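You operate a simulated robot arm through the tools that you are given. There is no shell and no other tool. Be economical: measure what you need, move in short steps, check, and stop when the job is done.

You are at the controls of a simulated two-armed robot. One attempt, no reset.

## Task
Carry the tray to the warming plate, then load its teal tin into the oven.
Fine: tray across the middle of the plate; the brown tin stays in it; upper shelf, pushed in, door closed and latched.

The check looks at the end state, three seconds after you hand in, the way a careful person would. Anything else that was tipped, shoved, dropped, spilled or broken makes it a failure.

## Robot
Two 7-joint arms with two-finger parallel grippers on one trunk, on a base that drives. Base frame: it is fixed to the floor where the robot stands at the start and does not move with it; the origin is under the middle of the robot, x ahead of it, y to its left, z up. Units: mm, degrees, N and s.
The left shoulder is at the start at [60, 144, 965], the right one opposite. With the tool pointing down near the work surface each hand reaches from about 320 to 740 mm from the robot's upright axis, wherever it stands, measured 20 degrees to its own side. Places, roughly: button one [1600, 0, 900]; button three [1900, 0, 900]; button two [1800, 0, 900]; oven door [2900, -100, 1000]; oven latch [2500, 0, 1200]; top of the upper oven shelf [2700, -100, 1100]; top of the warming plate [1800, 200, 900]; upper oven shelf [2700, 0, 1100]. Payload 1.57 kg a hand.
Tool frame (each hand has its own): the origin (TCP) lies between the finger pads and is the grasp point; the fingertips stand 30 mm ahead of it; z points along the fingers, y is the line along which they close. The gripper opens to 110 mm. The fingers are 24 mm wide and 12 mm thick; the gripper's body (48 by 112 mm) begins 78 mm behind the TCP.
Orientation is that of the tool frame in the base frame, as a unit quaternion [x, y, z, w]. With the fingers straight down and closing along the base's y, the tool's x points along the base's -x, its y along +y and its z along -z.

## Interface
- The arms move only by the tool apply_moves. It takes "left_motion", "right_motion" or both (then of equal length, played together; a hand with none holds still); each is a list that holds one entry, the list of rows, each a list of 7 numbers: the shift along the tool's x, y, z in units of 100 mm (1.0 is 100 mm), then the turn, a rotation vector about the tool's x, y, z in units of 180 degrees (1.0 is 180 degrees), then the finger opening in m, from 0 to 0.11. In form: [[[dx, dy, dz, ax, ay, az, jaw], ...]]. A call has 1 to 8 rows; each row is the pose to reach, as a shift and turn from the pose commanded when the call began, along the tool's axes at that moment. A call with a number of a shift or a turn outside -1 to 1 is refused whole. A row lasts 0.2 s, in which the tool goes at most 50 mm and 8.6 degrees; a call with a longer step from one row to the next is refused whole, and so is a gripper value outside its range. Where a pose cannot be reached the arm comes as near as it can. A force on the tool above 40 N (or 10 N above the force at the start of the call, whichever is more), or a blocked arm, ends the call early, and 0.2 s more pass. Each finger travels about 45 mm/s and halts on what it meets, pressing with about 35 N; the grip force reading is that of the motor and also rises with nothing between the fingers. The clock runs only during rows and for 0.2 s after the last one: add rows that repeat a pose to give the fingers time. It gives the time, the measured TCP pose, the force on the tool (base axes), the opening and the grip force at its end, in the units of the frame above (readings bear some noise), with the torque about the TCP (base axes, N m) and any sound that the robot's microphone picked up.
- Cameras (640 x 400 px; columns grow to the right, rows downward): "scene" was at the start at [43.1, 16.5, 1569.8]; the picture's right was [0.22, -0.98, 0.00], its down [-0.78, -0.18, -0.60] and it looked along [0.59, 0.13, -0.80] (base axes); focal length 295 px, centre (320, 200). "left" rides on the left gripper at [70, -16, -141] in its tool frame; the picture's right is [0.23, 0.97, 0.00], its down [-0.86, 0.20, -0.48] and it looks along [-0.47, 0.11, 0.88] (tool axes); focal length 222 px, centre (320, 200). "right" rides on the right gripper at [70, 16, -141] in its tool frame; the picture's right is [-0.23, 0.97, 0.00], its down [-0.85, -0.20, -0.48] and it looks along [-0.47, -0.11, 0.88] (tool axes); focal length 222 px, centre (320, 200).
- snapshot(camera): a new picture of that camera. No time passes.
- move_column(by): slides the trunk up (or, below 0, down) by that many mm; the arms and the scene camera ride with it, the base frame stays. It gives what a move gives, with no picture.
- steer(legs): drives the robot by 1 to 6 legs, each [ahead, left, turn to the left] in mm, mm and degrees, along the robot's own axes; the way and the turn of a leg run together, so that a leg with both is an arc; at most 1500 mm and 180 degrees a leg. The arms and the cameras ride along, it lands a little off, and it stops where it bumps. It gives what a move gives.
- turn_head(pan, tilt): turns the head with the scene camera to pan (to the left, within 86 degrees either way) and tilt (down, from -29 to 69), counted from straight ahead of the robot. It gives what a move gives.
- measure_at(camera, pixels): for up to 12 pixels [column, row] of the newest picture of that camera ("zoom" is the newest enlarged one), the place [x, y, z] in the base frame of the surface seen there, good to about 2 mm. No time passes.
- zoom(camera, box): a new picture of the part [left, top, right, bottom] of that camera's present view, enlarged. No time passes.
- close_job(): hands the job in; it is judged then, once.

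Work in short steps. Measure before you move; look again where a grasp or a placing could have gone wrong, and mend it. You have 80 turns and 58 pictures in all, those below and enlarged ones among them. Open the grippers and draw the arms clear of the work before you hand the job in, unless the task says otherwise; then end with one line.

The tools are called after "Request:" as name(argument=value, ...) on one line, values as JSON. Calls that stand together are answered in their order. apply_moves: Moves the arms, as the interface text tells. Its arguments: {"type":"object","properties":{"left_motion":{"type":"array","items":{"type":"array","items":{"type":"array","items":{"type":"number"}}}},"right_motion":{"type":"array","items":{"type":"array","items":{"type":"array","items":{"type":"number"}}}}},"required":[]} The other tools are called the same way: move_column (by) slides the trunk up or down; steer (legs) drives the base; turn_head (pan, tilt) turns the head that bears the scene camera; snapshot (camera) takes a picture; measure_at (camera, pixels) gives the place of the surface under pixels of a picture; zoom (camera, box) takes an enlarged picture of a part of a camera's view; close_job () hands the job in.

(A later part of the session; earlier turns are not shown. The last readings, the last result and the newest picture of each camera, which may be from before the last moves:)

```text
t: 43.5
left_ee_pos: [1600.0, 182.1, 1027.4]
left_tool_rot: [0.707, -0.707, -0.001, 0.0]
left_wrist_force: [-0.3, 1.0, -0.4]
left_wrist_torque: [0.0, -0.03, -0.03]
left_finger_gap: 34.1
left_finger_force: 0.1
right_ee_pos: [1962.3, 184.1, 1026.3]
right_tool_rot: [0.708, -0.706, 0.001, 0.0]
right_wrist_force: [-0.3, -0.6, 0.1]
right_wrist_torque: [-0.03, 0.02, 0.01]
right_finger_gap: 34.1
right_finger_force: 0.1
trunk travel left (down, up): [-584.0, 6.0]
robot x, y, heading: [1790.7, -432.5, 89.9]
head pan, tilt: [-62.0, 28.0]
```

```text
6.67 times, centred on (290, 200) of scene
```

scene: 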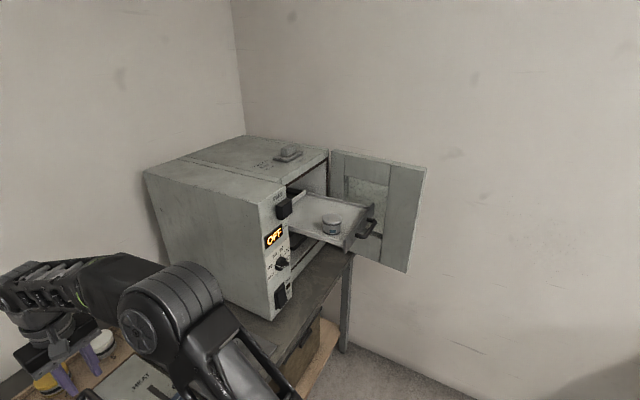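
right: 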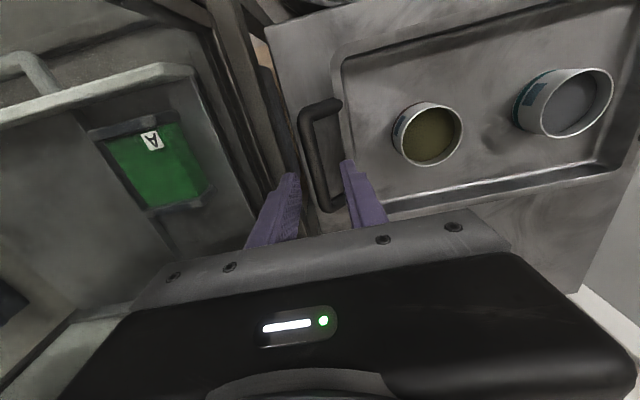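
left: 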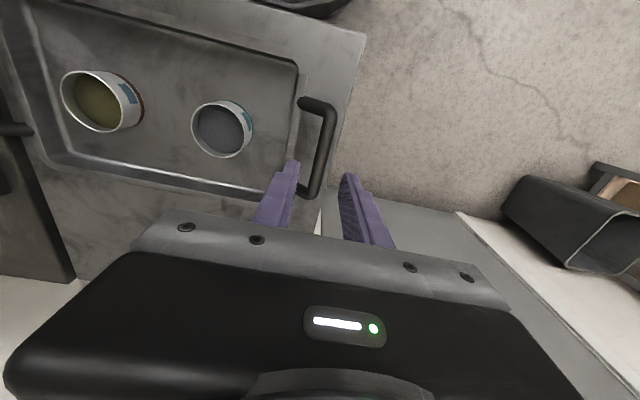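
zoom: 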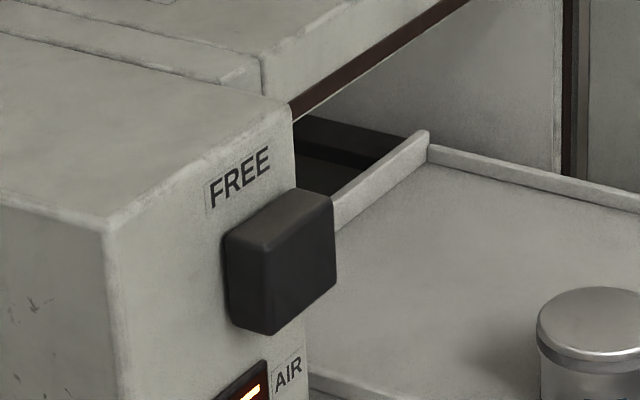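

The shelf surface is z≈1073 with a lidded tin at (2605,-82); there is free shelf at x≈2710. I'll fetch the teal tin with the right hand, so I drive 228 mm left to bring it over the tin at x≈1735.

Request:
steer(legs=[[0, 228, 0]])

Request:
turn_head(pan=-15, tilt=48)

Request:
snapshot(camera="right")

Request:
zoom(camera="scene", box=[220, 140, 460, 290])

```text
t: 45.2
left_ee_pos: [1372.4, 181.4, 1027.2]
left_tool_rot: [0.709, -0.705, 0.0, 0.0]
left_wrist_force: [-0.4, 0.3, -0.9]
left_wrist_torque: [0.0, -0.02, 0.01]
left_finger_gap: 34.1
left_finger_force: 0.1
right_ee_pos: [1734.4, 184.8, 1026.4]
right_tool_rot: [0.709, -0.705, 0.001, 0.0]
right_wrist_force: [-0.4, -0.3, 1.2]
right_wrist_torque: [-0.05, 0.0, -0.02]
right_finger_gap: 34.2
right_finger_force: 0.0
trunk travel left (down, up): [-584.0, 6.0]
robot x, y, heading: [1566.5, -432.6, 90.4]
head pan, tilt: [-62.0, 28.0]
```

```text
t: 46.3
left_ee_pos: [1372.4, 181.6, 1027.3]
left_tool_rot: [0.709, -0.706, 0.0, 0.0]
left_wrist_force: [0.1, 0.4, 0.6]
left_wrist_torque: [-0.01, 0.01, -0.01]
left_finger_gap: 34.0
left_finger_force: 0.1
right_ee_pos: [1736.5, 185.6, 1025.4]
right_tool_rot: [0.709, -0.705, 0.0, 0.0]
right_wrist_force: [-0.5, 0.4, 0.4]
right_wrist_torque: [-0.02, 0.03, -0.05]
right_finger_gap: 34.1
right_finger_force: 0.0
trunk travel left (down, up): [-584.0, 6.0]
robot x, y, heading: [1566.2, -433.1, 90.4]
head pan, tilt: [-15.0, 48.0]
```

```text
33 pictures are left
```

right: 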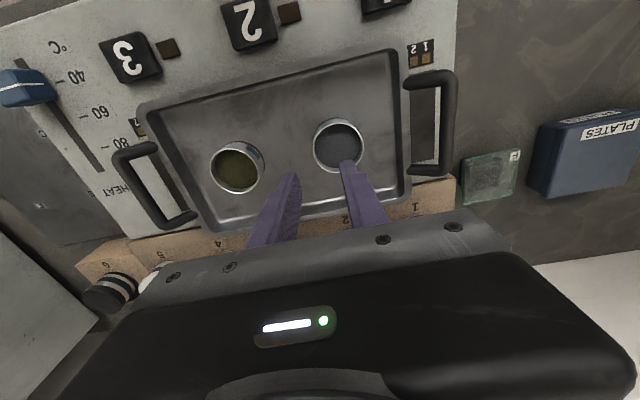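

```text
2.67 times, centred on (340, 215) of scene
```

zoom: 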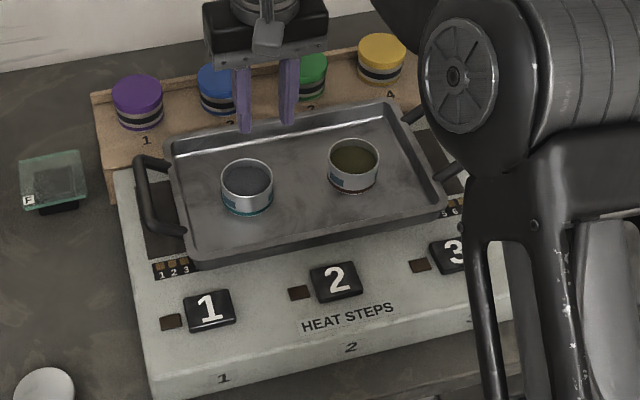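

I measure the teal tin's rim in both pictures.

Request:
measure_at(camera="zoom", pixels=[[222, 180], [272, 178], [247, 196], [246, 160], [248, 180], [250, 214], [235, 230]])

Request:
measure_at(camera="right", pixels=[[315, 145], [362, 143], [337, 119], [335, 145]])

```text
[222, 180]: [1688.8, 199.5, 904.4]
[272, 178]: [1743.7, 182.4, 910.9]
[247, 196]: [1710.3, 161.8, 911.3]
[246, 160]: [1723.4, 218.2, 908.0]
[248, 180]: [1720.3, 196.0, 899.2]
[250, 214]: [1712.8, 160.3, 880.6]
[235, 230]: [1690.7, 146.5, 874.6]
```

```text
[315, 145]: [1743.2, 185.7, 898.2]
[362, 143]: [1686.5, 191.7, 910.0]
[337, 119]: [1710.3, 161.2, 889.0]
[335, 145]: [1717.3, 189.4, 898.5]
```

Tin centre ≈(1716,190), ⌀≈58, rim z≈911, tray floor ≈873. I move above with 76 mm opening and down to z≈955.

Request:
apply_moves(right_motion=[[[-0.045, 0.205, 0, 0, 0, 0, 0.05], [-0.045, 0.205, 0, 0, 0, 0, 0.07], [-0.045, 0.205, 0, 0, 0, 0, 0.076], [-0.045, 0.205, 0, 0, 0, 0, 0.076], [-0.045, 0.205, 0.35, 0, 0, 0, 0.076], [-0.045, 0.205, 0.65, 0, 0, 0, 0.076], [-0.045, 0.205, 0.65, 0, 0, 0, 0.076]]])

Request:
snapshot(camera="right")

```text
t: 47.9
left_ee_pos: [1372.2, 182.9, 1027.9]
left_tool_rot: [0.709, -0.705, 0.0, 0.0]
left_wrist_force: [0.5, -1.1, -0.6]
left_wrist_torque: [0.0, -0.02, 0.0]
left_finger_gap: 33.8
left_finger_force: 0.1
right_ee_pos: [1716.1, 188.6, 960.5]
right_tool_rot: [0.709, -0.705, -0.001, 0.0]
right_wrist_force: [-0.1, 0.2, 0.2]
right_wrist_torque: [0.01, 0.0, 0.02]
right_finger_gap: 76.0
right_finger_force: 0.1
trunk travel left (down, up): [-584.0, 6.0]
robot x, y, heading: [1565.6, -434.1, 90.4]
head pan, tilt: [-15.0, 48.0]
```

```text
31 pictures are left
```

right: 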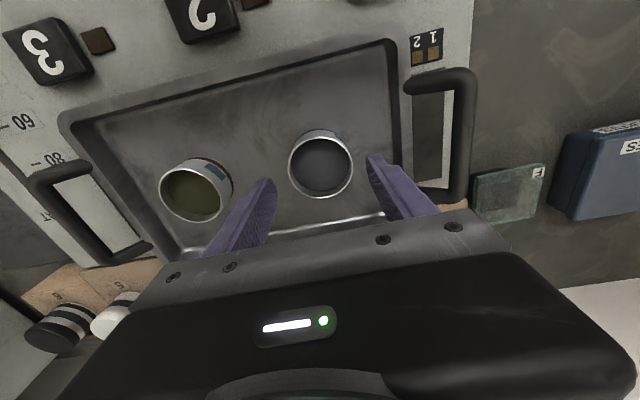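

Fingers straddle the tin. I go down 52 mm and close.

Request:
apply_moves(right_motion=[[[0, 0, 0.2, 0, 0, 0, 0.076], [0, 0, 0.4, 0, 0, 0, 0.076], [0, 0, 0.52, 0, 0, 0, 0.076], [0, 0, 0.52, 0, 0, 0, 0.065], [0, 0, 0.52, 0, 0, 0, 0.055], [0, 0, 0.52, 0, 0, 0, 0.045], [0, 0, 0.52, 0, 0, 0, 0.04], [0, 0, 0.52, 0, 0, 0, 0.04]]])

Request:
snapshot(camera="right")

```text
t: 49.7
left_ee_pos: [1372.8, 182.1, 1026.7]
left_tool_rot: [0.709, -0.705, 0.0, 0.0]
left_wrist_force: [0.1, -0.7, 0.4]
left_wrist_torque: [0.0, 0.01, 0.0]
left_finger_gap: 33.9
left_finger_force: 0.1
right_ee_pos: [1715.4, 189.9, 908.2]
right_tool_rot: [0.709, -0.705, 0.0, -0.001]
right_wrist_force: [1.2, 0.3, 0.1]
right_wrist_torque: [0.02, -0.04, -0.03]
right_finger_gap: 59.0
right_finger_force: 34.9
trunk travel left (down, up): [-584.0, 6.0]
robot x, y, heading: [1566.7, -434.3, 90.5]
head pan, tilt: [-15.0, 48.0]
```

```text
30 pictures are left
```

right: 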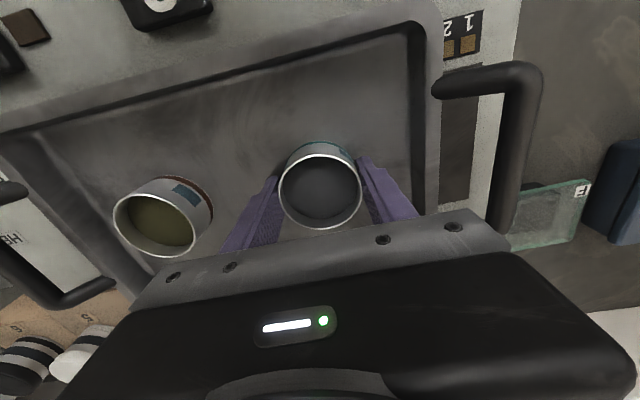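

Gripped (59 mm, 35 N). I lift 100 mm, drawing the left hand back at the same time.

Request:
apply_moves(right_motion=[[[0, 0, -0.1, 0, 0, 0, 0.04], [0, 0, -0.22, 0, 0, 0, 0.04], [0, 0, -0.34, 0, 0, 0, 0.04], [0, 0, -0.46, 0, 0, 0, 0.04], [0, 0, -0.6, 0, 0, 0, 0.04], [0, 0, -0.75, 0, 0, 0, 0.04], [0, 0, -0.9, 0, 0, 0, 0.04], [0, 0, -1.0, 0, 0, 0, 0.04]]], left_motion=[[[0.1, 0, 0, 0, 0, 0, 0.034], [0.22, 0, 0, 0, 0, 0, 0.034], [0.34, 0, 0, 0, 0, 0, 0.034], [0.46, 0, 0, 0, 0, 0, 0.034], [0.6, 0, 0, 0, 0, 0, 0.034], [0.75, 0, 0, 0, 0, 0, 0.034], [0.9, 0, 0, 0, 0, 0, 0.034], [1.0, 0, 0, 0, 0, 0, 0.034]]])

Request:
apply_moves(right_motion=[[[0.05, 0, -0.15, 0, 0, 0, 0.04], [0.15, 0, -0.3, 0, 0, 0, 0.04], [0.28, 0, -0.45, 0, 0, 0, 0.04], [0.4, 0, -0.6, 0, 0, 0, 0.04], [0.55, 0, -0.75, 0, 0, 0, 0.04], [0.7, 0, -0.9, 0, 0, 0, 0.04], [0.85, 0, -1.0, 0, 0, 0, 0.04], [1.0, 0, -1.0, 0, 0, 0, 0.04]]])

```text
t: 51.5
left_ee_pos: [1374.3, 81.3, 1028.1]
left_tool_rot: [0.709, -0.706, 0.0, 0.0]
left_wrist_force: [-0.4, -0.3, -0.8]
left_wrist_torque: [-0.01, 0.03, -0.04]
left_finger_gap: 34.1
left_finger_force: 0.0
right_ee_pos: [1713.2, 188.9, 1009.0]
right_tool_rot: [0.709, -0.705, 0.0, 0.0]
right_wrist_force: [0.6, 0.2, -1.0]
right_wrist_torque: [0.01, 0.02, 0.01]
right_finger_gap: 59.2
right_finger_force: 34.5
trunk travel left (down, up): [-584.0, 6.0]
robot x, y, heading: [1565.3, -436.5, 90.3]
head pan, tilt: [-15.0, 48.0]
```

```text
t: 53.3
left_ee_pos: [1374.6, 82.8, 1027.0]
left_tool_rot: [0.71, -0.704, 0.0, 0.0]
left_wrist_force: [-0.3, -0.1, -0.5]
left_wrist_torque: [0.02, 0.0, 0.02]
left_finger_gap: 34.2
left_finger_force: 0.0
right_ee_pos: [1717.3, 89.4, 1109.8]
right_tool_rot: [0.709, -0.705, 0.0, 0.001]
right_wrist_force: [-0.6, -0.2, 0.0]
right_wrist_torque: [0.02, 0.01, 0.05]
right_finger_gap: 59.2
right_finger_force: 35.3
trunk travel left (down, up): [-584.0, 6.0]
robot x, y, heading: [1568.3, -435.2, 90.3]
head pan, tilt: [-15.0, 48.0]
```

Tin lifted. I raise it another 70 mm, then back off 400 mm and drive right 930 mm toward the oven.

Request:
apply_moves(right_motion=[[[0, 0, -0.15, 0, 0, 0, 0.04], [0, 0, -0.3, 0, 0, 0, 0.04], [0, 0, -0.45, 0, 0, 0, 0.04], [0, 0, -0.6, 0, 0, 0, 0.04], [0, 0, -0.7, 0, 0, 0, 0.04]]])

Request:
steer(legs=[[-400, 0, 0], [0, -930, 0]])

Request:
turn_head(pan=-10, tilt=32)

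Request:
snapshot(camera="scene")

```text
t: 54.5
left_ee_pos: [1373.8, 82.6, 1026.5]
left_tool_rot: [0.709, -0.705, 0.0, 0.0]
left_wrist_force: [0.3, 0.0, 0.2]
left_wrist_torque: [0.01, -0.03, -0.01]
left_finger_gap: 34.2
left_finger_force: 0.0
right_ee_pos: [1716.4, 90.6, 1153.3]
right_tool_rot: [0.709, -0.705, -0.001, -0.001]
right_wrist_force: [-0.7, -1.3, -1.2]
right_wrist_torque: [0.02, 0.0, -0.01]
right_finger_gap: 58.8
right_finger_force: 35.1
right hand out of reach, approached as far as the arm can: row 4, 5
trunk travel left (down, up): [-584.0, 6.0]
robot x, y, heading: [1565.8, -432.8, 90.6]
head pan, tilt: [-15.0, 48.0]
```

```text
t: 61.5
left_ee_pos: [2310.1, -309.4, 1027.4]
left_tool_rot: [0.709, -0.705, 0.001, 0.0]
left_wrist_force: [0.0, 0.4, -0.7]
left_wrist_torque: [-0.02, 0.02, -0.02]
left_finger_gap: 33.7
left_finger_force: 0.1
right_ee_pos: [2652.4, -301.5, 1153.0]
right_tool_rot: [0.71, -0.705, -0.001, -0.001]
right_wrist_force: [1.1, 0.1, -0.5]
right_wrist_torque: [-0.02, -0.02, 0.0]
right_finger_gap: 58.9
right_finger_force: 35.7
trunk travel left (down, up): [-584.0, 6.0]
robot x, y, heading: [2499.3, -823.1, 90.0]
head pan, tilt: [-15.0, 48.0]
```

```text
t: 62.3
left_ee_pos: [2308.3, -310.0, 1027.7]
left_tool_rot: [0.709, -0.705, 0.0, 0.001]
left_wrist_force: [-0.1, 0.1, -0.1]
left_wrist_torque: [0.02, -0.01, -0.02]
left_finger_gap: 33.9
left_finger_force: 0.1
right_ee_pos: [2650.4, -299.1, 1153.0]
right_tool_rot: [0.709, -0.705, 0.0, 0.0]
right_wrist_force: [0.9, 0.4, -0.3]
right_wrist_torque: [0.03, 0.0, -0.02]
right_finger_gap: 59.2
right_finger_force: 35.2
trunk travel left (down, up): [-584.0, 6.0]
robot x, y, heading: [2503.2, -826.7, 90.4]
head pan, tilt: [-10.0, 32.0]
```

```text
29 pictures are left
```

scene: 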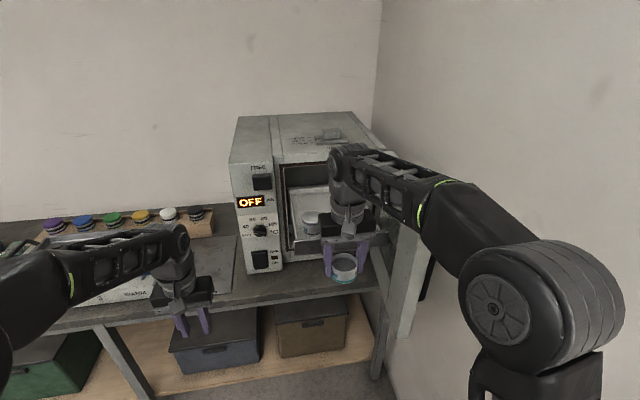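

The right hand's ceiling here is z≈1153 (tin bottom ≈1118). I check the drawer front's height and layout from the right camera and a zoom.

Request:
snapshot(camera="right")

Request:
zoom(camera="scene", box=[230, 140, 430, 300])

```text
28 pictures are left
```

right: 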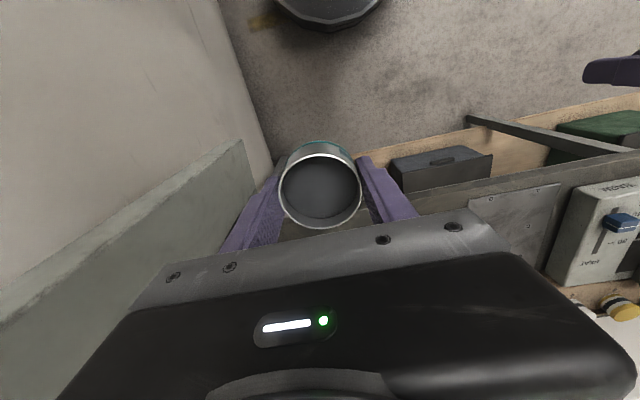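

```text
2.50 times, centred on (330, 220) of scene
```

zoom: 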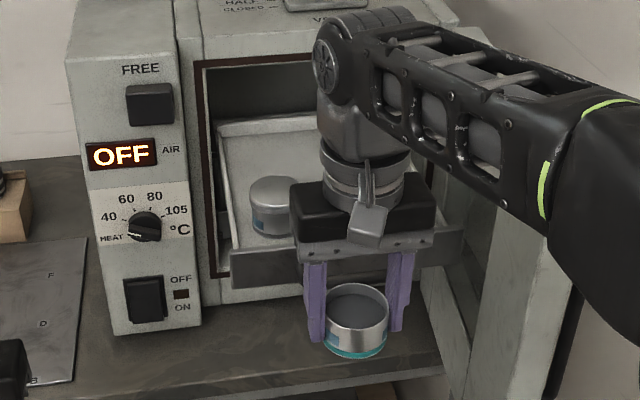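

I measure the drawer front, floor, and the right elbow's place relative to the door.

Request:
measure_at(camera="zoom", pixels=[[250, 250], [250, 282], [236, 255], [440, 235], [272, 182], [225, 200], [310, 140], [150, 105], [130, 105], [480, 180], [590, 180], [245, 130]])

Request:
measure_at(camera="scene", pixels=[[560, 250], [460, 280], [600, 350], [480, 210], [440, 200], [405, 310], [390, 290], [425, 290]])

```text
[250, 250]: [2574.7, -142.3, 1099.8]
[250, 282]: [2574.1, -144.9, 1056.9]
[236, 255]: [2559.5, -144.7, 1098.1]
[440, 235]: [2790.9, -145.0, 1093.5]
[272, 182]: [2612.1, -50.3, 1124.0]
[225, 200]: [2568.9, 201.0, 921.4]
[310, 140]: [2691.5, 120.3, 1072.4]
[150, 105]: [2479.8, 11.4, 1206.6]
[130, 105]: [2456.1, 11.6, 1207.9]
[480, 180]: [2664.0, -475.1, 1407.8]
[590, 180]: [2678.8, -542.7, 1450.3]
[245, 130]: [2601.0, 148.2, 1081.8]
```

```text
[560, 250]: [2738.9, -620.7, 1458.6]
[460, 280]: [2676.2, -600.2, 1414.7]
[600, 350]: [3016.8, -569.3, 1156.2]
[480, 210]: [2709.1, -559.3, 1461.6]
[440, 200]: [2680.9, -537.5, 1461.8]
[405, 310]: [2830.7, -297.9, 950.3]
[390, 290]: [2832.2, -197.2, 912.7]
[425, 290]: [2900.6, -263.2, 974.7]
```

Drawer front is at y≈-142, top z≈1100; tin bottom at 1118 clears. I shift right 68 mm and go ahead 215 mm to reach (2718,-82).

Request:
steer(legs=[[0, -68, 0], [216, 0, 0]])

Request:
zoom(camera="scene", box=[200, 140, 440, 340])

Request:
snapshot(camera="right")

```text
t: 64.5
left_ee_pos: [2375.4, -91.3, 1027.8]
left_tool_rot: [0.708, -0.707, 0.0, 0.001]
left_wrist_force: [0.6, 1.3, -0.7]
left_wrist_torque: [-0.03, 0.01, 0.04]
left_finger_gap: 34.1
left_finger_force: 0.1
right_ee_pos: [2717.8, -82.9, 1153.3]
right_tool_rot: [0.709, -0.706, 0.0, 0.0]
right_wrist_force: [-0.2, -0.5, -1.6]
right_wrist_torque: [-0.02, 0.0, 0.02]
right_finger_gap: 59.1
right_finger_force: 35.0
trunk travel left (down, up): [-584.0, 6.0]
robot x, y, heading: [2570.0, -604.8, 90.2]
head pan, tilt: [-10.0, 32.0]
```

```text
2.00 times, centred on (320, 240) of scene
```

zoom: 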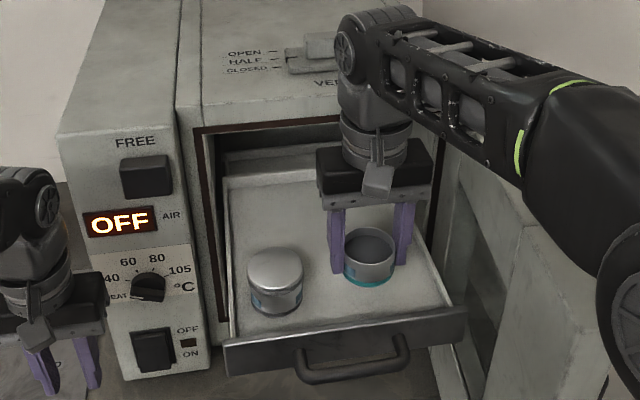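

```text
25 pictures are left
```

right: 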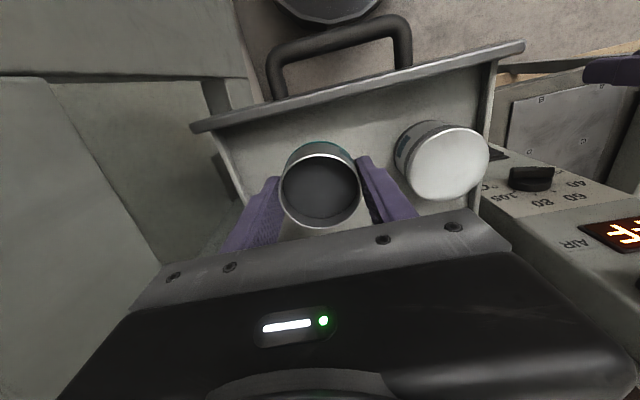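

Tin hovers over free shelf to the right of the lidded tin. I lower 42 mm, then feel for contact.

Request:
apply_moves(right_motion=[[[0, 0, 0.1, 0, 0, 0, 0.04], [0, 0, 0.2, 0, 0, 0, 0.04], [0, 0, 0.3, 0, 0, 0, 0.04], [0, 0, 0.38, 0, 0, 0, 0.04], [0, 0, 0.42, 0, 0, 0, 0.04], [0, 0, 0.42, 0, 0, 0, 0.04]]])

```text
t: 65.9
left_ee_pos: [2375.4, -92.0, 1028.6]
left_tool_rot: [0.708, -0.706, -0.001, 0.0]
left_wrist_force: [-0.1, 0.7, -0.6]
left_wrist_torque: [0.01, 0.01, 0.01]
left_finger_gap: 33.7
left_finger_force: 0.0
right_ee_pos: [2718.7, -83.1, 1111.9]
right_tool_rot: [0.709, -0.706, 0.0, -0.001]
right_wrist_force: [-0.3, 0.4, -0.8]
right_wrist_torque: [0.02, 0.01, 0.0]
right_finger_gap: 59.0
right_finger_force: 34.7
trunk travel left (down, up): [-584.0, 6.0]
robot x, y, heading: [2566.9, -606.4, 90.2]
head pan, tilt: [-10.0, 32.0]
```

Request:
apply_moves(right_motion=[[[0, 0, 0.015, 0, 0, 0, 0.04], [0, 0, 0.03, 0, 0, 0, 0.04], [0, 0, 0.03, 0, 0, 0, 0.04]]])

```text
t: 66.7
left_ee_pos: [2375.2, -91.8, 1027.3]
left_tool_rot: [0.708, -0.706, 0.0, 0.0]
left_wrist_force: [0.4, 0.6, 0.0]
left_wrist_torque: [-0.04, -0.01, 0.0]
left_finger_gap: 33.9
left_finger_force: 0.1
right_ee_pos: [2717.5, -82.9, 1108.8]
right_tool_rot: [0.709, -0.705, 0.0, -0.001]
right_wrist_force: [-0.3, -0.8, -1.2]
right_wrist_torque: [-0.01, 0.01, 0.01]
right_finger_gap: 59.1
right_finger_force: 34.8
trunk travel left (down, up): [-584.0, 6.0]
robot x, y, heading: [2575.0, -603.8, 90.4]
head pan, tilt: [-10.0, 32.0]
```

No contact yet; 1 mm steps further down, stopping on force.

Request:
apply_moves(right_motion=[[[0, 0, 0.01, 0, 0, 0, 0.04], [0, 0, 0.02, 0, 0, 0, 0.04], [0, 0, 0.02, 0, 0, 0, 0.04]]])

```text
t: 67.5
left_ee_pos: [2375.2, -92.5, 1027.1]
left_tool_rot: [0.708, -0.706, 0.0, 0.0]
left_wrist_force: [-0.7, -0.5, 0.2]
left_wrist_torque: [0.01, 0.0, 0.0]
left_finger_gap: 33.7
left_finger_force: 0.1
right_ee_pos: [2718.5, -85.0, 1106.7]
right_tool_rot: [0.709, -0.706, 0.0, -0.001]
right_wrist_force: [0.5, 0.7, -0.7]
right_wrist_torque: [-0.02, -0.02, 0.0]
right_finger_gap: 58.9
right_finger_force: 35.3
trunk travel left (down, up): [-584.0, 6.0]
robot x, y, heading: [2566.1, -608.9, 90.4]
head pan, tilt: [-10.0, 32.0]
```

Request:
apply_moves(right_motion=[[[0, 0, 0.01, 0, 0, 0, 0.04], [0, 0, 0.02, 0, 0, 0, 0.04], [0, 0, 0.03, 0, 0, 0, 0.04]]])

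```text
t: 68.3
left_ee_pos: [2375.1, -93.6, 1028.3]
left_tool_rot: [0.708, -0.706, 0.0, 0.0]
left_wrist_force: [-0.1, 0.2, 0.0]
left_wrist_torque: [-0.01, -0.01, 0.01]
left_finger_gap: 34.1
left_finger_force: 0.0
right_ee_pos: [2719.3, -84.6, 1106.4]
right_tool_rot: [0.709, -0.705, -0.003, -0.003]
right_wrist_force: [1.9, 1.9, 20.7]
right_wrist_torque: [-0.03, -0.14, 0.07]
right_finger_gap: 59.0
right_finger_force: 35.3
trunk travel left (down, up): [-584.0, 6.0]
robot x, y, heading: [2569.9, -607.9, 90.3]
head pan, tilt: [-10.0, 32.0]
```

Contact at 1106. I relieve 2 mm, open to 72 mm, and rise straight up.

Request:
apply_moves(right_motion=[[[0, 0, -0.02, 0, 0, 0, 0.04], [0, 0, -0.02, 0, 0, 0, 0.06], [0, 0, -0.02, 0, 0, 0, 0.072], [0, 0, -0.02, 0, 0, 0, 0.072], [0, 0, -0.02, 0, 0, 0, 0.072], [0, 0, -0.2, 0, 0, 0, 0.072], [0, 0, -0.4, 0, 0, 0, 0.072], [0, 0, -0.44, 0, 0, 0, 0.072]]])

Request:
zoom(camera="scene", box=[200, 140, 440, 340])

Request:
measure_at(camera="zoom", pixels=[[345, 255], [393, 255], [350, 375], [300, 355], [400, 345], [345, 325], [230, 350], [460, 315], [145, 180], [215, 200]])

```text
t: 70.1
left_ee_pos: [2375.3, -91.7, 1027.5]
left_tool_rot: [0.709, -0.705, 0.0, 0.0]
left_wrist_force: [0.2, -0.4, 0.6]
left_wrist_torque: [-0.02, -0.01, -0.02]
left_finger_gap: 33.8
left_finger_force: 0.2
right_ee_pos: [2718.6, -82.6, 1147.7]
right_tool_rot: [0.709, -0.705, -0.001, -0.001]
right_wrist_force: [-0.5, -0.3, -0.3]
right_wrist_torque: [-0.01, 0.0, 0.02]
right_finger_gap: 72.1
right_finger_force: 0.1
trunk travel left (down, up): [-584.0, 6.0]
robot x, y, heading: [2564.9, -606.1, 89.9]
head pan, tilt: [-10.0, 32.0]
```

```text
2.00 times, centred on (320, 240) of scene
```

zoom: 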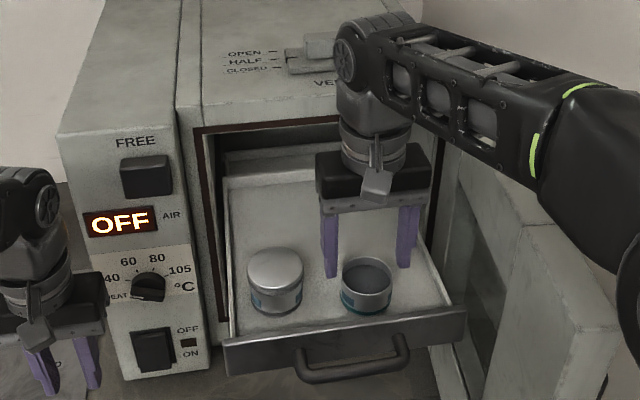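

```text
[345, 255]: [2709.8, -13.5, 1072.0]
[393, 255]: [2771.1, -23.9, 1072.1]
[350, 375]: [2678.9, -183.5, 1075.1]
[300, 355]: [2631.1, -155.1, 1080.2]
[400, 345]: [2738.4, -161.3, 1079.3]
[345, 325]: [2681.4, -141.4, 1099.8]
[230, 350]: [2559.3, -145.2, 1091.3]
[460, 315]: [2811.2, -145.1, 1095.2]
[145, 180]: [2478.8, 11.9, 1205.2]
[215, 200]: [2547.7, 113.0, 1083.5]
```

The teal tin stands upright on the shelf beside the lidded one. The drawer handle bar is at y≈-185, z≈1075, x 2631–2738. I back off 250 mm, then turn the right hand to point forward for pushing.

Request:
steer(legs=[[-250, 0, 0]])

Request:
apply_moves(right_motion=[[[0.05, 0, 0, 0, -0.045, 0, 0.05], [0.1, 0, 0, 0, -0.09, 0, 0.03], [0.15, 0, 0, 0, -0.135, 0, 0.01], [0.2, 0, 0, 0, -0.18, 0, 0], [0.25, 0, 0, 0, -0.225, 0, 0], [0.3, 0, 0, 0, -0.27, 0, 0], [0.35, 0, 0, 0, -0.315, 0, 0], [0.4, 0, 0, 0, -0.36, 0, 0]]])

```text
t: 72.0
left_ee_pos: [2377.9, -344.5, 1027.6]
left_tool_rot: [0.708, -0.707, 0.0, 0.0]
left_wrist_force: [-0.9, 0.1, -0.1]
left_wrist_torque: [0.04, -0.01, -0.01]
left_finger_gap: 33.8
left_finger_force: 0.0
right_ee_pos: [2720.1, -336.2, 1148.5]
right_tool_rot: [0.708, -0.706, -0.002, -0.001]
right_wrist_force: [-0.8, -1.5, -0.6]
right_wrist_torque: [0.03, -0.03, 0.03]
right_finger_gap: 72.2
right_finger_force: 0.0
trunk travel left (down, up): [-584.0, 6.0]
robot x, y, heading: [2569.3, -861.8, 90.0]
head pan, tilt: [-10.0, 32.0]
```

```text
t: 73.8
left_ee_pos: [2378.1, -342.6, 1028.0]
left_tool_rot: [0.708, -0.706, 0.002, 0.0]
left_wrist_force: [0.6, 0.1, 0.0]
left_wrist_torque: [-0.02, 0.02, 0.01]
left_finger_gap: 34.1
left_finger_force: 0.0
right_ee_pos: [2716.8, -361.7, 1154.1]
right_tool_rot: [0.598, -0.596, -0.379, -0.378]
right_wrist_force: [-0.7, 0.5, -1.2]
right_wrist_torque: [0.03, -0.01, 0.0]
right_finger_gap: 0.2
right_finger_force: 21.3
right hand out of reach, approached as far as the arm can: row 8
trunk travel left (down, up): [-584.0, 6.0]
robot x, y, heading: [2569.8, -857.9, 90.3]
head pan, tilt: [-10.0, 32.0]
```

Hand now points 65° forward, which is enough. I bring the closed tips to x≈2683, tip height ≈1078, in front of the handle.

Request:
apply_moves(right_motion=[[[0.15, 0.08, 0.07, 0, 0, 0, 0], [0.3, 0.17, 0.14, 0, 0, 0, 0], [0.45, 0.26, 0.21, 0, 0, 0, 0], [0.58, 0.34, 0.27, 0, 0, 0, 0], [0.58, 0.34, 0.27, 0, 0, 0, 0]]])

Request:
turn_head(pan=-8, tilt=32)

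Request:
zoom(camera="scene", box=[200, 120, 440, 320])

```text
t: 75.0
left_ee_pos: [2377.6, -343.7, 1027.7]
left_tool_rot: [0.708, -0.706, 0.001, 0.0]
left_wrist_force: [-0.1, -0.5, -0.5]
left_wrist_torque: [-0.02, 0.02, -0.02]
left_finger_gap: 34.0
left_finger_force: 0.0
right_ee_pos: [2678.2, -347.9, 1095.1]
right_tool_rot: [0.597, -0.596, -0.38, -0.379]
right_wrist_force: [-1.0, 0.0, -0.2]
right_wrist_torque: [0.02, 0.01, -0.01]
right_finger_gap: 0.3
right_finger_force: 21.6
right hand out of reach, approached as far as the arm can: row 1, 2, 3, 4, 5
trunk travel left (down, up): [-584.0, 6.0]
robot x, y, heading: [2571.8, -853.9, 90.1]
head pan, tilt: [-10.0, 32.0]
```

```text
t: 75.6
left_ee_pos: [2377.7, -343.0, 1028.2]
left_tool_rot: [0.708, -0.706, 0.0, 0.001]
left_wrist_force: [0.0, 0.5, 0.2]
left_wrist_torque: [0.01, -0.02, 0.04]
left_finger_gap: 34.1
left_finger_force: 0.0
right_ee_pos: [2678.0, -349.0, 1096.3]
right_tool_rot: [0.597, -0.597, -0.378, -0.379]
right_wrist_force: [0.5, -0.5, 0.0]
right_wrist_torque: [0.01, 0.0, 0.01]
right_finger_gap: 0.0
right_finger_force: 21.1
trunk travel left (down, up): [-584.0, 6.0]
robot x, y, heading: [2571.7, -860.4, 90.1]
head pan, tilt: [-8.0, 32.0]
```

```text
2.00 times, centred on (320, 220) of scene
```

zoom: 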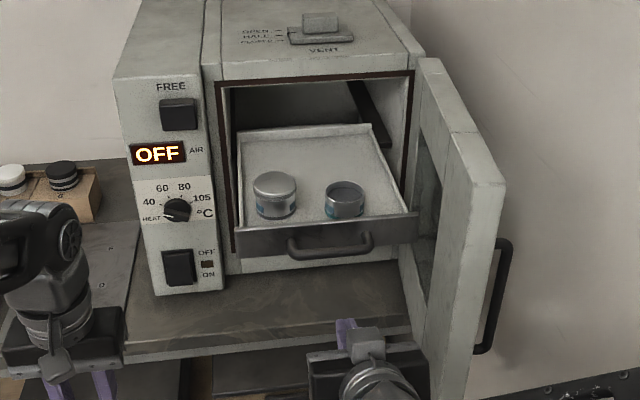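

Clear view: tips are aligned below/right of the drawer handle. I move the left hand further aside (−x and back), then drive ahead 115 mm to come just short of the handle.

Request:
apply_moves(left_motion=[[[0.1, 0.15, 0, 0, 0, 0, 0.034], [0.2, 0.3, 0, 0, 0, 0, 0.034], [0.3, 0.5, 0, 0, 0, 0, 0.034], [0.4, 0.7, 0, 0, 0, 0, 0.034], [0.5, 0.85, 0, 0, 0, 0, 0.034], [0.6, 1.0, 0, 0, 0, 0, 0.034]]])

Request:
steer(legs=[[115, 0, 0]])

Request:
zoom(camera="scene", box=[200, 120, 440, 320])

```text
t: 77.0
left_ee_pos: [2278.0, -404.2, 1028.4]
left_tool_rot: [0.707, -0.707, 0.0, 0.0]
left_wrist_force: [-0.7, 0.4, 0.4]
left_wrist_torque: [0.0, 0.03, 0.01]
left_finger_gap: 34.0
left_finger_force: 0.0
right_ee_pos: [2677.7, -348.1, 1096.8]
right_tool_rot: [0.598, -0.597, -0.379, -0.378]
right_wrist_force: [-0.1, -0.4, 0.6]
right_wrist_torque: [0.01, 0.01, -0.02]
right_finger_gap: 0.0
right_finger_force: 21.4
trunk travel left (down, up): [-584.0, 6.0]
robot x, y, heading: [2571.6, -860.2, 90.2]
head pan, tilt: [-8.0, 32.0]
```

```text
t: 78.2
left_ee_pos: [2277.6, -285.1, 1026.2]
left_tool_rot: [0.708, -0.706, 0.002, 0.001]
left_wrist_force: [-0.5, 1.2, -0.2]
left_wrist_torque: [-0.07, 0.0, 0.03]
left_finger_gap: 33.9
left_finger_force: 0.0
right_ee_pos: [2675.5, -230.9, 1095.2]
right_tool_rot: [0.599, -0.596, -0.379, -0.378]
right_wrist_force: [0.5, 0.2, -0.7]
right_wrist_torque: [-0.02, 0.01, 0.02]
right_finger_gap: 0.0
right_finger_force: 21.2
trunk travel left (down, up): [-584.0, 6.0]
robot x, y, heading: [2567.8, -743.8, 90.3]
head pan, tilt: [-8.0, 32.0]
```

```text
2.00 times, centred on (320, 220) of scene
```

zoom: 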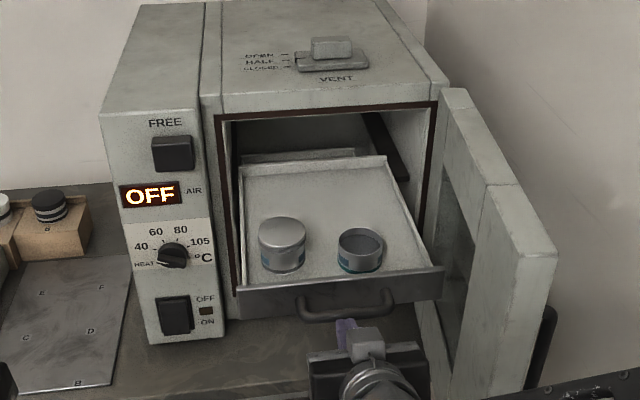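

Tips are ~15 mm short of the handle. I push forward with the arm, 12 mm per row.

Request:
apply_moves(right_motion=[[[0, 0, 0.14, 0, 0, 0, 0], [-0.05, 0, 0.25, 0, 0, 0, 0], [-0.1, 0, 0.36, 0, 0, 0, 0], [-0.15, 0, 0.47, 0, 0, 0, 0], [-0.2, 0, 0.58, 0, 0, 0, 0], [-0.25, 0, 0.69, 0, 0, 0, 0], [-0.3, 0, 0.8, 0, 0, 0, 0], [-0.35, 0, 0.91, 0, 0, 0, 0]]])

Request:
zoom(camera="scene", box=[200, 120, 440, 320])

```text
t: 80.0
left_ee_pos: [2277.3, -288.6, 1027.6]
left_tool_rot: [0.708, -0.706, -0.001, 0.0]
left_wrist_force: [-0.1, -0.3, -0.2]
left_wrist_torque: [0.01, 0.02, 0.01]
left_finger_gap: 34.0
left_finger_force: 0.2
right_ee_pos: [2676.6, -134.9, 1089.1]
right_tool_rot: [0.599, -0.596, -0.379, -0.378]
right_wrist_force: [-1.0, -0.7, 2.4]
right_wrist_torque: [0.03, 0.02, 0.02]
right_finger_gap: 0.4
right_finger_force: 21.2
trunk travel left (down, up): [-584.0, 6.0]
robot x, y, heading: [2572.5, -744.6, 90.4]
head pan, tilt: [-8.0, 32.0]
```

```text
2.00 times, centred on (320, 220) of scene
```

zoom: 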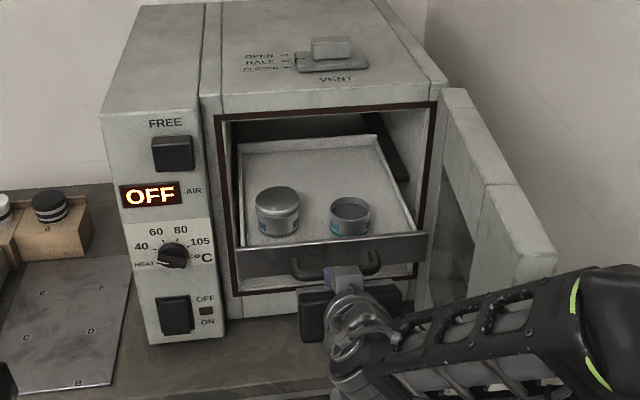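

The drawer slides in, tins steady. I continue the arm push another 90 mm.

Request:
apply_moves(right_motion=[[[-0.05, 0, 0.11, 0, 0, 0, 0], [-0.1, 0, 0.22, 0, 0, 0, 0], [-0.15, 0, 0.33, 0, 0, 0, 0], [-0.2, 0, 0.44, 0, 0, 0, 0], [-0.25, 0, 0.54, 0, 0, 0, 0], [-0.3, 0, 0.65, 0, 0, 0, 0], [-0.35, 0, 0.76, 0, 0, 0, 0], [-0.4, 0, 0.87, 0, 0, 0, 0]]])

Request:
zoom(camera="scene", box=[200, 120, 440, 320])

Request:
measure_at(camera="zoom", pixels=[[255, 225], [380, 215], [290, 235], [223, 150], [213, 150], [440, 110], [172, 155], [205, 120], [160, 250]])

```text
t: 81.8
left_ee_pos: [2277.2, -288.9, 1027.5]
left_tool_rot: [0.708, -0.706, 0.0, 0.0]
left_wrist_force: [0.0, -0.4, 0.1]
left_wrist_torque: [-0.01, -0.01, 0.0]
left_finger_gap: 34.3
left_finger_force: 0.1
right_ee_pos: [2676.1, -39.0, 1089.3]
right_tool_rot: [0.597, -0.596, -0.379, -0.38]
right_wrist_force: [0.4, -0.3, 0.9]
right_wrist_torque: [-0.09, 0.03, 0.01]
right_finger_gap: 0.0
right_finger_force: 21.3
trunk travel left (down, up): [-584.0, 6.0]
robot x, y, heading: [2568.9, -742.9, 90.3]
head pan, tilt: [-8.0, 32.0]
```

```text
2.00 times, centred on (320, 220) of scene
```

zoom: 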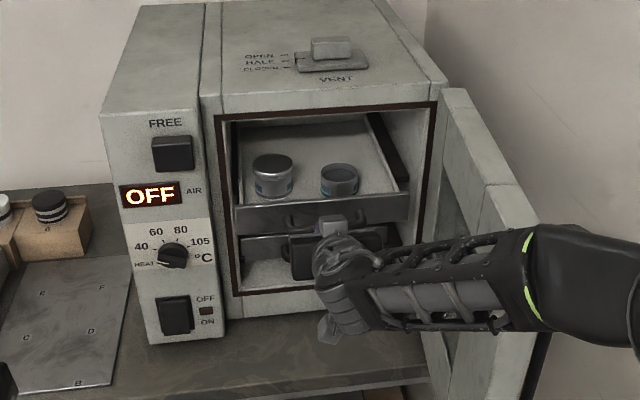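

```text
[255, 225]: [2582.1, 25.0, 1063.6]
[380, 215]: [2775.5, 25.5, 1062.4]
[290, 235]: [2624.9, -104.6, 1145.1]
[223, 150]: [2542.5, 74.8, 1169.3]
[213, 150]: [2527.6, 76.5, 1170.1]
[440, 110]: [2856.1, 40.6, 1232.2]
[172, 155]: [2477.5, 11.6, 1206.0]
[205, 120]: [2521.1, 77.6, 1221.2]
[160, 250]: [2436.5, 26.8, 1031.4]
```

Drawer front is at y≈25; the gasket plane is y≈76, so more push is needed. Arm is near full reach, so I drive ahead 60 mm.

Request:
steer(legs=[[60, 0, 0]])

Request:
apply_moves(right_motion=[[[-0.05, 0, 0.1, 0, 0, 0, 0], [-0.1, 0, 0.2, 0, 0, 0, 0], [-0.14, 0, 0.3, 0, 0, 0, 0]]])

Request:
zoom(camera="scene", box=[200, 120, 440, 320])

```text
t: 82.8
left_ee_pos: [2278.1, -226.2, 1027.0]
left_tool_rot: [0.708, -0.706, 0.001, 0.0]
left_wrist_force: [0.5, -0.3, 0.1]
left_wrist_torque: [-0.04, -0.03, -0.01]
left_finger_gap: 34.1
left_finger_force: 0.1
right_ee_pos: [2677.7, 20.2, 1086.5]
right_tool_rot: [0.598, -0.597, -0.379, -0.378]
right_wrist_force: [0.5, 1.1, 0.3]
right_wrist_torque: [0.02, 0.01, -0.01]
right_finger_gap: 0.1
right_finger_force: 21.6
trunk travel left (down, up): [-584.0, 6.0]
robot x, y, heading: [2566.6, -684.2, 90.0]
head pan, tilt: [-8.0, 32.0]
```

```text
t: 83.6
left_ee_pos: [2276.7, -228.1, 1027.8]
left_tool_rot: [0.708, -0.707, 0.0, 0.0]
left_wrist_force: [-0.5, 0.6, -0.1]
left_wrist_torque: [0.0, 0.0, -0.02]
left_finger_gap: 34.2
left_finger_force: 0.0
right_ee_pos: [2675.6, 53.2, 1088.3]
right_tool_rot: [0.598, -0.597, -0.379, -0.379]
right_wrist_force: [-0.2, -2.0, 2.4]
right_wrist_torque: [0.09, 0.05, 0.04]
right_finger_gap: 0.0
right_finger_force: 21.0
trunk travel left (down, up): [-584.0, 6.0]
robot x, y, heading: [2568.7, -684.1, 90.1]
head pan, tilt: [-8.0, 32.0]
```

```text
2.00 times, centred on (320, 220) of scene
```

zoom: 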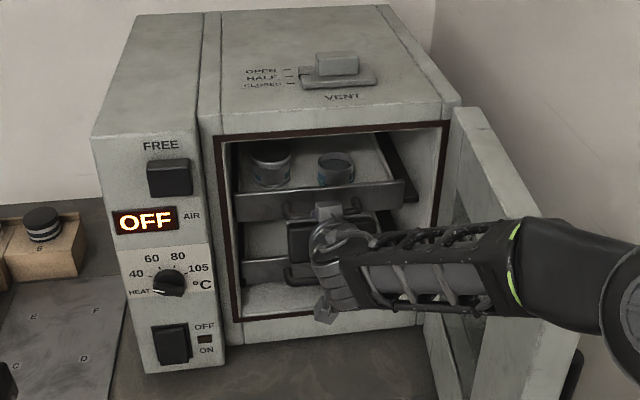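

The lower drawer shows where "in" is. I continue pushing up to 60 mm more until force rises.

Request:
apply_moves(right_motion=[[[-0.04, 0, 0.08, 0, 0, 0, 0], [-0.08, 0, 0.16, 0, 0, 0, 0], [-0.12, 0, 0.25, 0, 0, 0, 0], [-0.16, 0, 0.34, 0, 0, 0, 0], [-0.2, 0, 0.42, 0, 0, 0, 0], [-0.24, 0, 0.5, 0, 0, 0, 0]]])

Request:
measure_at(camera="zoom", pixels=[[260, 205], [260, 270], [392, 190], [460, 115], [530, 230], [485, 140], [330, 210]])

Request:
zoom(camera="scene", box=[260, 140, 440, 290])

```text
t: 84.4
left_ee_pos: [2279.0, -232.7, 1029.4]
left_tool_rot: [-0.707, 0.707, 0.001, 0.001]
left_wrist_force: [0.2, -0.4, -0.8]
left_wrist_torque: [0.02, -0.01, 0.01]
left_finger_gap: 34.2
left_finger_force: 0.2
right_ee_pos: [2676.8, 69.5, 1089.2]
right_tool_rot: [0.598, -0.598, -0.378, -0.377]
right_wrist_force: [4.5, -30.0, 10.2]
right_wrist_torque: [-0.06, -0.05, -0.04]
right_finger_gap: 0.0
right_finger_force: 21.5
trunk travel left (down, up): [-584.0, 6.0]
robot x, y, heading: [2568.1, -682.0, 89.9]
head pan, tilt: [-8.0, 32.0]
stopped in row 4 (right hand): the force on the tool passed its limit (the readings are from after the stop); the commanded pose is now the measured one
```

```text
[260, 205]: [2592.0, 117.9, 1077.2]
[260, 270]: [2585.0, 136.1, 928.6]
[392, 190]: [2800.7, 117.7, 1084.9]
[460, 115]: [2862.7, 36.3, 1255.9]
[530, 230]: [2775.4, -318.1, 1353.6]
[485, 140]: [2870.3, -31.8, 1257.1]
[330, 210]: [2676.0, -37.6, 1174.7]
```

```text
2.67 times, centred on (350, 215) of scene
```

zoom: 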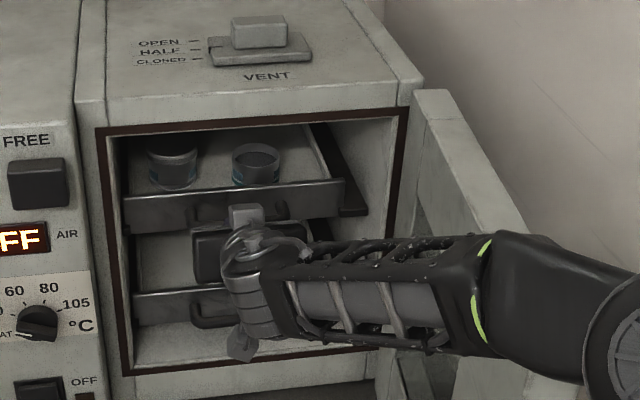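

Drawer hit its stop (front flush with the lower one). I back out 300 mm straight, then look at the door and its handle.

Request:
steer(legs=[[-320, 0, 0]])

Request:
turn_head(pan=-20, tilt=30)

Request:
zoom(camera="scene", box=[180, 110, 440, 310])

```text
t: 86.3
left_ee_pos: [2278.9, -502.5, 1027.3]
left_tool_rot: [0.708, -0.706, 0.001, 0.001]
left_wrist_force: [0.4, 0.0, 0.0]
left_wrist_torque: [-0.05, 0.0, -0.01]
left_finger_gap: 34.2
left_finger_force: 0.0
right_ee_pos: [2675.7, -198.7, 1082.3]
right_tool_rot: [0.6, -0.598, -0.376, -0.375]
right_wrist_force: [0.3, -0.5, -1.8]
right_wrist_torque: [0.04, 0.02, 0.01]
right_finger_gap: 0.0
right_finger_force: 20.8
trunk travel left (down, up): [-584.0, 6.0]
robot x, y, heading: [2568.2, -959.7, 90.0]
head pan, tilt: [-8.0, 32.0]
stopped in leg 1: the robot was blocked; the commanded pose is now the measured one
```

```text
t: 87.1
left_ee_pos: [2278.9, -504.8, 1027.8]
left_tool_rot: [0.708, -0.706, -0.001, 0.0]
left_wrist_force: [0.3, 1.3, -0.8]
left_wrist_torque: [-0.01, -0.02, 0.02]
left_finger_gap: 33.7
left_finger_force: 0.0
right_ee_pos: [2676.2, -199.7, 1083.2]
right_tool_rot: [0.599, -0.598, -0.377, -0.377]
right_wrist_force: [-0.3, -0.6, 0.0]
right_wrist_torque: [0.01, -0.01, 0.01]
right_finger_gap: 0.2
right_finger_force: 21.0
trunk travel left (down, up): [-584.0, 6.0]
robot x, y, heading: [2570.1, -959.2, 90.1]
head pan, tilt: [-20.0, 30.0]
```

```text
2.00 times, centred on (310, 210) of scene
```

zoom: 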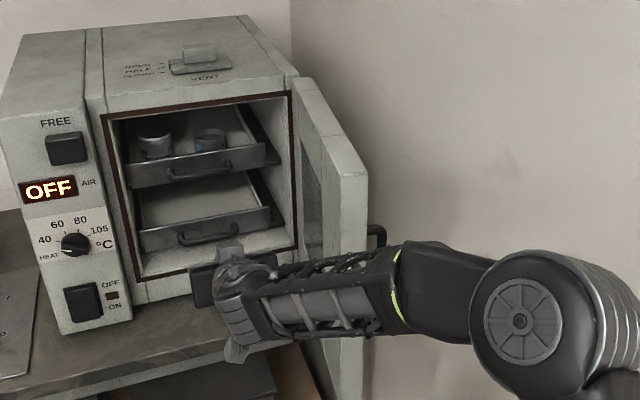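

The base was blocked at y≈-960, behind or by an arm; I move 20 mm forward again and look to the right/behind to see what it touched.

Request:
steer(legs=[[25, 0, 0]])

Request:
turn_head(pan=-86, tilt=50)

Request:
snapshot(camera="scene")

```text
t: 87.9
left_ee_pos: [2278.3, -478.8, 1026.5]
left_tool_rot: [0.707, -0.707, 0.001, 0.001]
left_wrist_force: [0.7, 1.2, -0.3]
left_wrist_torque: [-0.04, 0.0, 0.0]
left_finger_gap: 34.0
left_finger_force: 0.0
right_ee_pos: [2676.7, -175.6, 1083.9]
right_tool_rot: [0.6, -0.597, -0.377, -0.375]
right_wrist_force: [0.4, 0.7, -1.3]
right_wrist_torque: [0.01, 0.04, 0.02]
right_finger_gap: 0.0
right_finger_force: 21.6
trunk travel left (down, up): [-584.0, 6.0]
robot x, y, heading: [2569.3, -934.6, 90.2]
head pan, tilt: [-20.0, 30.0]
```

```text
t: 89.3
left_ee_pos: [2278.6, -478.4, 1028.2]
left_tool_rot: [0.708, -0.706, 0.0, 0.0]
left_wrist_force: [-0.7, 0.1, -0.1]
left_wrist_torque: [-0.04, 0.02, -0.01]
left_finger_gap: 33.9
left_finger_force: 0.0
right_ee_pos: [2675.0, -174.9, 1083.4]
right_tool_rot: [0.6, -0.599, -0.376, -0.375]
right_wrist_force: [-0.2, 0.2, 0.4]
right_wrist_torque: [0.01, 0.01, 0.02]
right_finger_gap: 0.0
right_finger_force: 21.5
trunk travel left (down, up): [-584.0, 6.0]
robot x, y, heading: [2569.6, -933.0, 89.9]
head pan, tilt: [-85.9, 50.0]
```

```text
16 pictures are left
```

scene: 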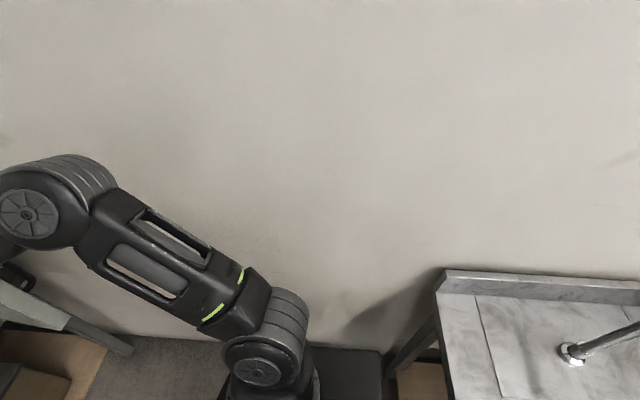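

Behind me is the sink bench; it stands as before, so I keep y>-945. Now I retract and raise the right hand to z≈1150 in front of the door's free edge.

Request:
apply_moves(right_motion=[[[0.015, 0, -0.15, 0, 0, 0, 0.02], [0.03, 0, -0.3, 0, 0, 0, 0.04], [0.045, 0, -0.45, 0, 0, 0, 0.06], [0.06, 0, -0.6, 0, 0, 0, 0.08], [0.08, 0, -0.75, 0, 0, 0, 0.08], [0.1, 0, -0.9, 0, 0, 0, 0.08], [0.12, 0, -1.0, 0, 0, 0, 0.08]]])

Request:
apply_moves(right_motion=[[[0.015, 0, -0.15, 0, 0, 0, 0.08], [0.03, 0, -0.3, 0, 0, 0, 0.08], [0.045, 0, -0.45, 0, 0, 0, 0.08], [0.06, 0, -0.6, 0, 0, 0, 0.08], [0.08, 0, -0.75, 0, 0, 0, 0.08], [0.1, 0, -0.9, 0, 0, 0, 0.08], [0.12, 0, -1.0, 0, 0, 0, 0.08]]])

Request:
turn_head(pan=-22, tilt=35)

Request:
snapshot(camera="scene")

```text
t: 90.9
left_ee_pos: [2279.2, -479.6, 1027.6]
left_tool_rot: [-0.707, 0.707, -0.001, 0.0]
left_wrist_force: [0.2, 0.5, 0.1]
left_wrist_torque: [-0.01, 0.01, 0.01]
left_finger_gap: 34.1
left_finger_force: 0.0
right_ee_pos: [2676.4, -272.5, 1116.6]
right_tool_rot: [0.599, -0.599, -0.376, -0.376]
right_wrist_force: [0.4, 0.2, -0.2]
right_wrist_torque: [-0.01, 0.05, 0.0]
right_finger_gap: 80.1
right_finger_force: 0.2
trunk travel left (down, up): [-584.0, 6.0]
robot x, y, heading: [2568.5, -930.9, 90.0]
head pan, tilt: [-85.9, 50.0]
```

```text
t: 92.5
left_ee_pos: [2278.4, -479.3, 1027.5]
left_tool_rot: [0.708, -0.707, 0.001, 0.0]
left_wrist_force: [-0.6, 0.2, -0.6]
left_wrist_torque: [0.0, 0.01, 0.06]
left_finger_gap: 34.0
left_finger_force: 0.0
right_ee_pos: [2675.6, -367.5, 1147.1]
right_tool_rot: [0.6, -0.599, -0.376, -0.375]
right_wrist_force: [-0.9, 0.2, -0.4]
right_wrist_torque: [0.03, -0.01, 0.01]
right_finger_gap: 80.2
right_finger_force: 0.1
trunk travel left (down, up): [-584.0, 6.0]
robot x, y, heading: [2570.7, -935.5, 89.9]
head pan, tilt: [-85.9, 50.0]
```

```text
t: 93.8
left_ee_pos: [2278.0, -480.0, 1028.4]
left_tool_rot: [0.707, -0.707, 0.0, 0.0]
left_wrist_force: [-0.1, 0.0, 0.2]
left_wrist_torque: [0.02, 0.03, 0.0]
left_finger_gap: 34.1
left_finger_force: 0.1
right_ee_pos: [2677.4, -365.6, 1147.2]
right_tool_rot: [0.6, -0.598, -0.377, -0.375]
right_wrist_force: [-0.3, 0.4, -0.3]
right_wrist_torque: [0.02, -0.02, -0.02]
right_finger_gap: 80.0
right_finger_force: 0.1
trunk travel left (down, up): [-584.0, 6.0]
robot x, y, heading: [2568.0, -935.4, 89.8]
head pan, tilt: [-22.0, 35.0]
```

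```text
15 pictures are left
```

scene: 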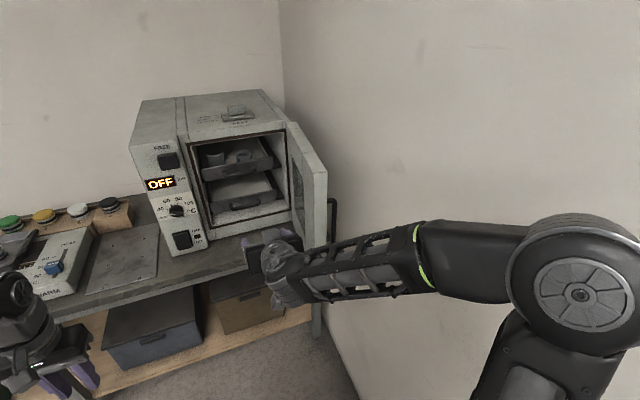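

I measure the door's free edge, its handle top, and the elbow's distance to the wall (x≈3016).

Request:
measure_at(camera="scene", pixels=[[302, 175], [325, 175], [334, 200], [333, 225], [318, 180], [315, 230], [520, 230], [590, 240], [630, 240], [470, 240]])

```text
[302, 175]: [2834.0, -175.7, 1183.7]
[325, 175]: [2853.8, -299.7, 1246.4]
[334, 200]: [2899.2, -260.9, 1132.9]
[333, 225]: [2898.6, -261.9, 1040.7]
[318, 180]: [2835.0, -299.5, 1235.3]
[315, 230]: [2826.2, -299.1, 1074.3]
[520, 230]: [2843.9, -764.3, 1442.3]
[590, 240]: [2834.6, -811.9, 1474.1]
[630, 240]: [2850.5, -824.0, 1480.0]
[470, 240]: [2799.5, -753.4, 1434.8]
```

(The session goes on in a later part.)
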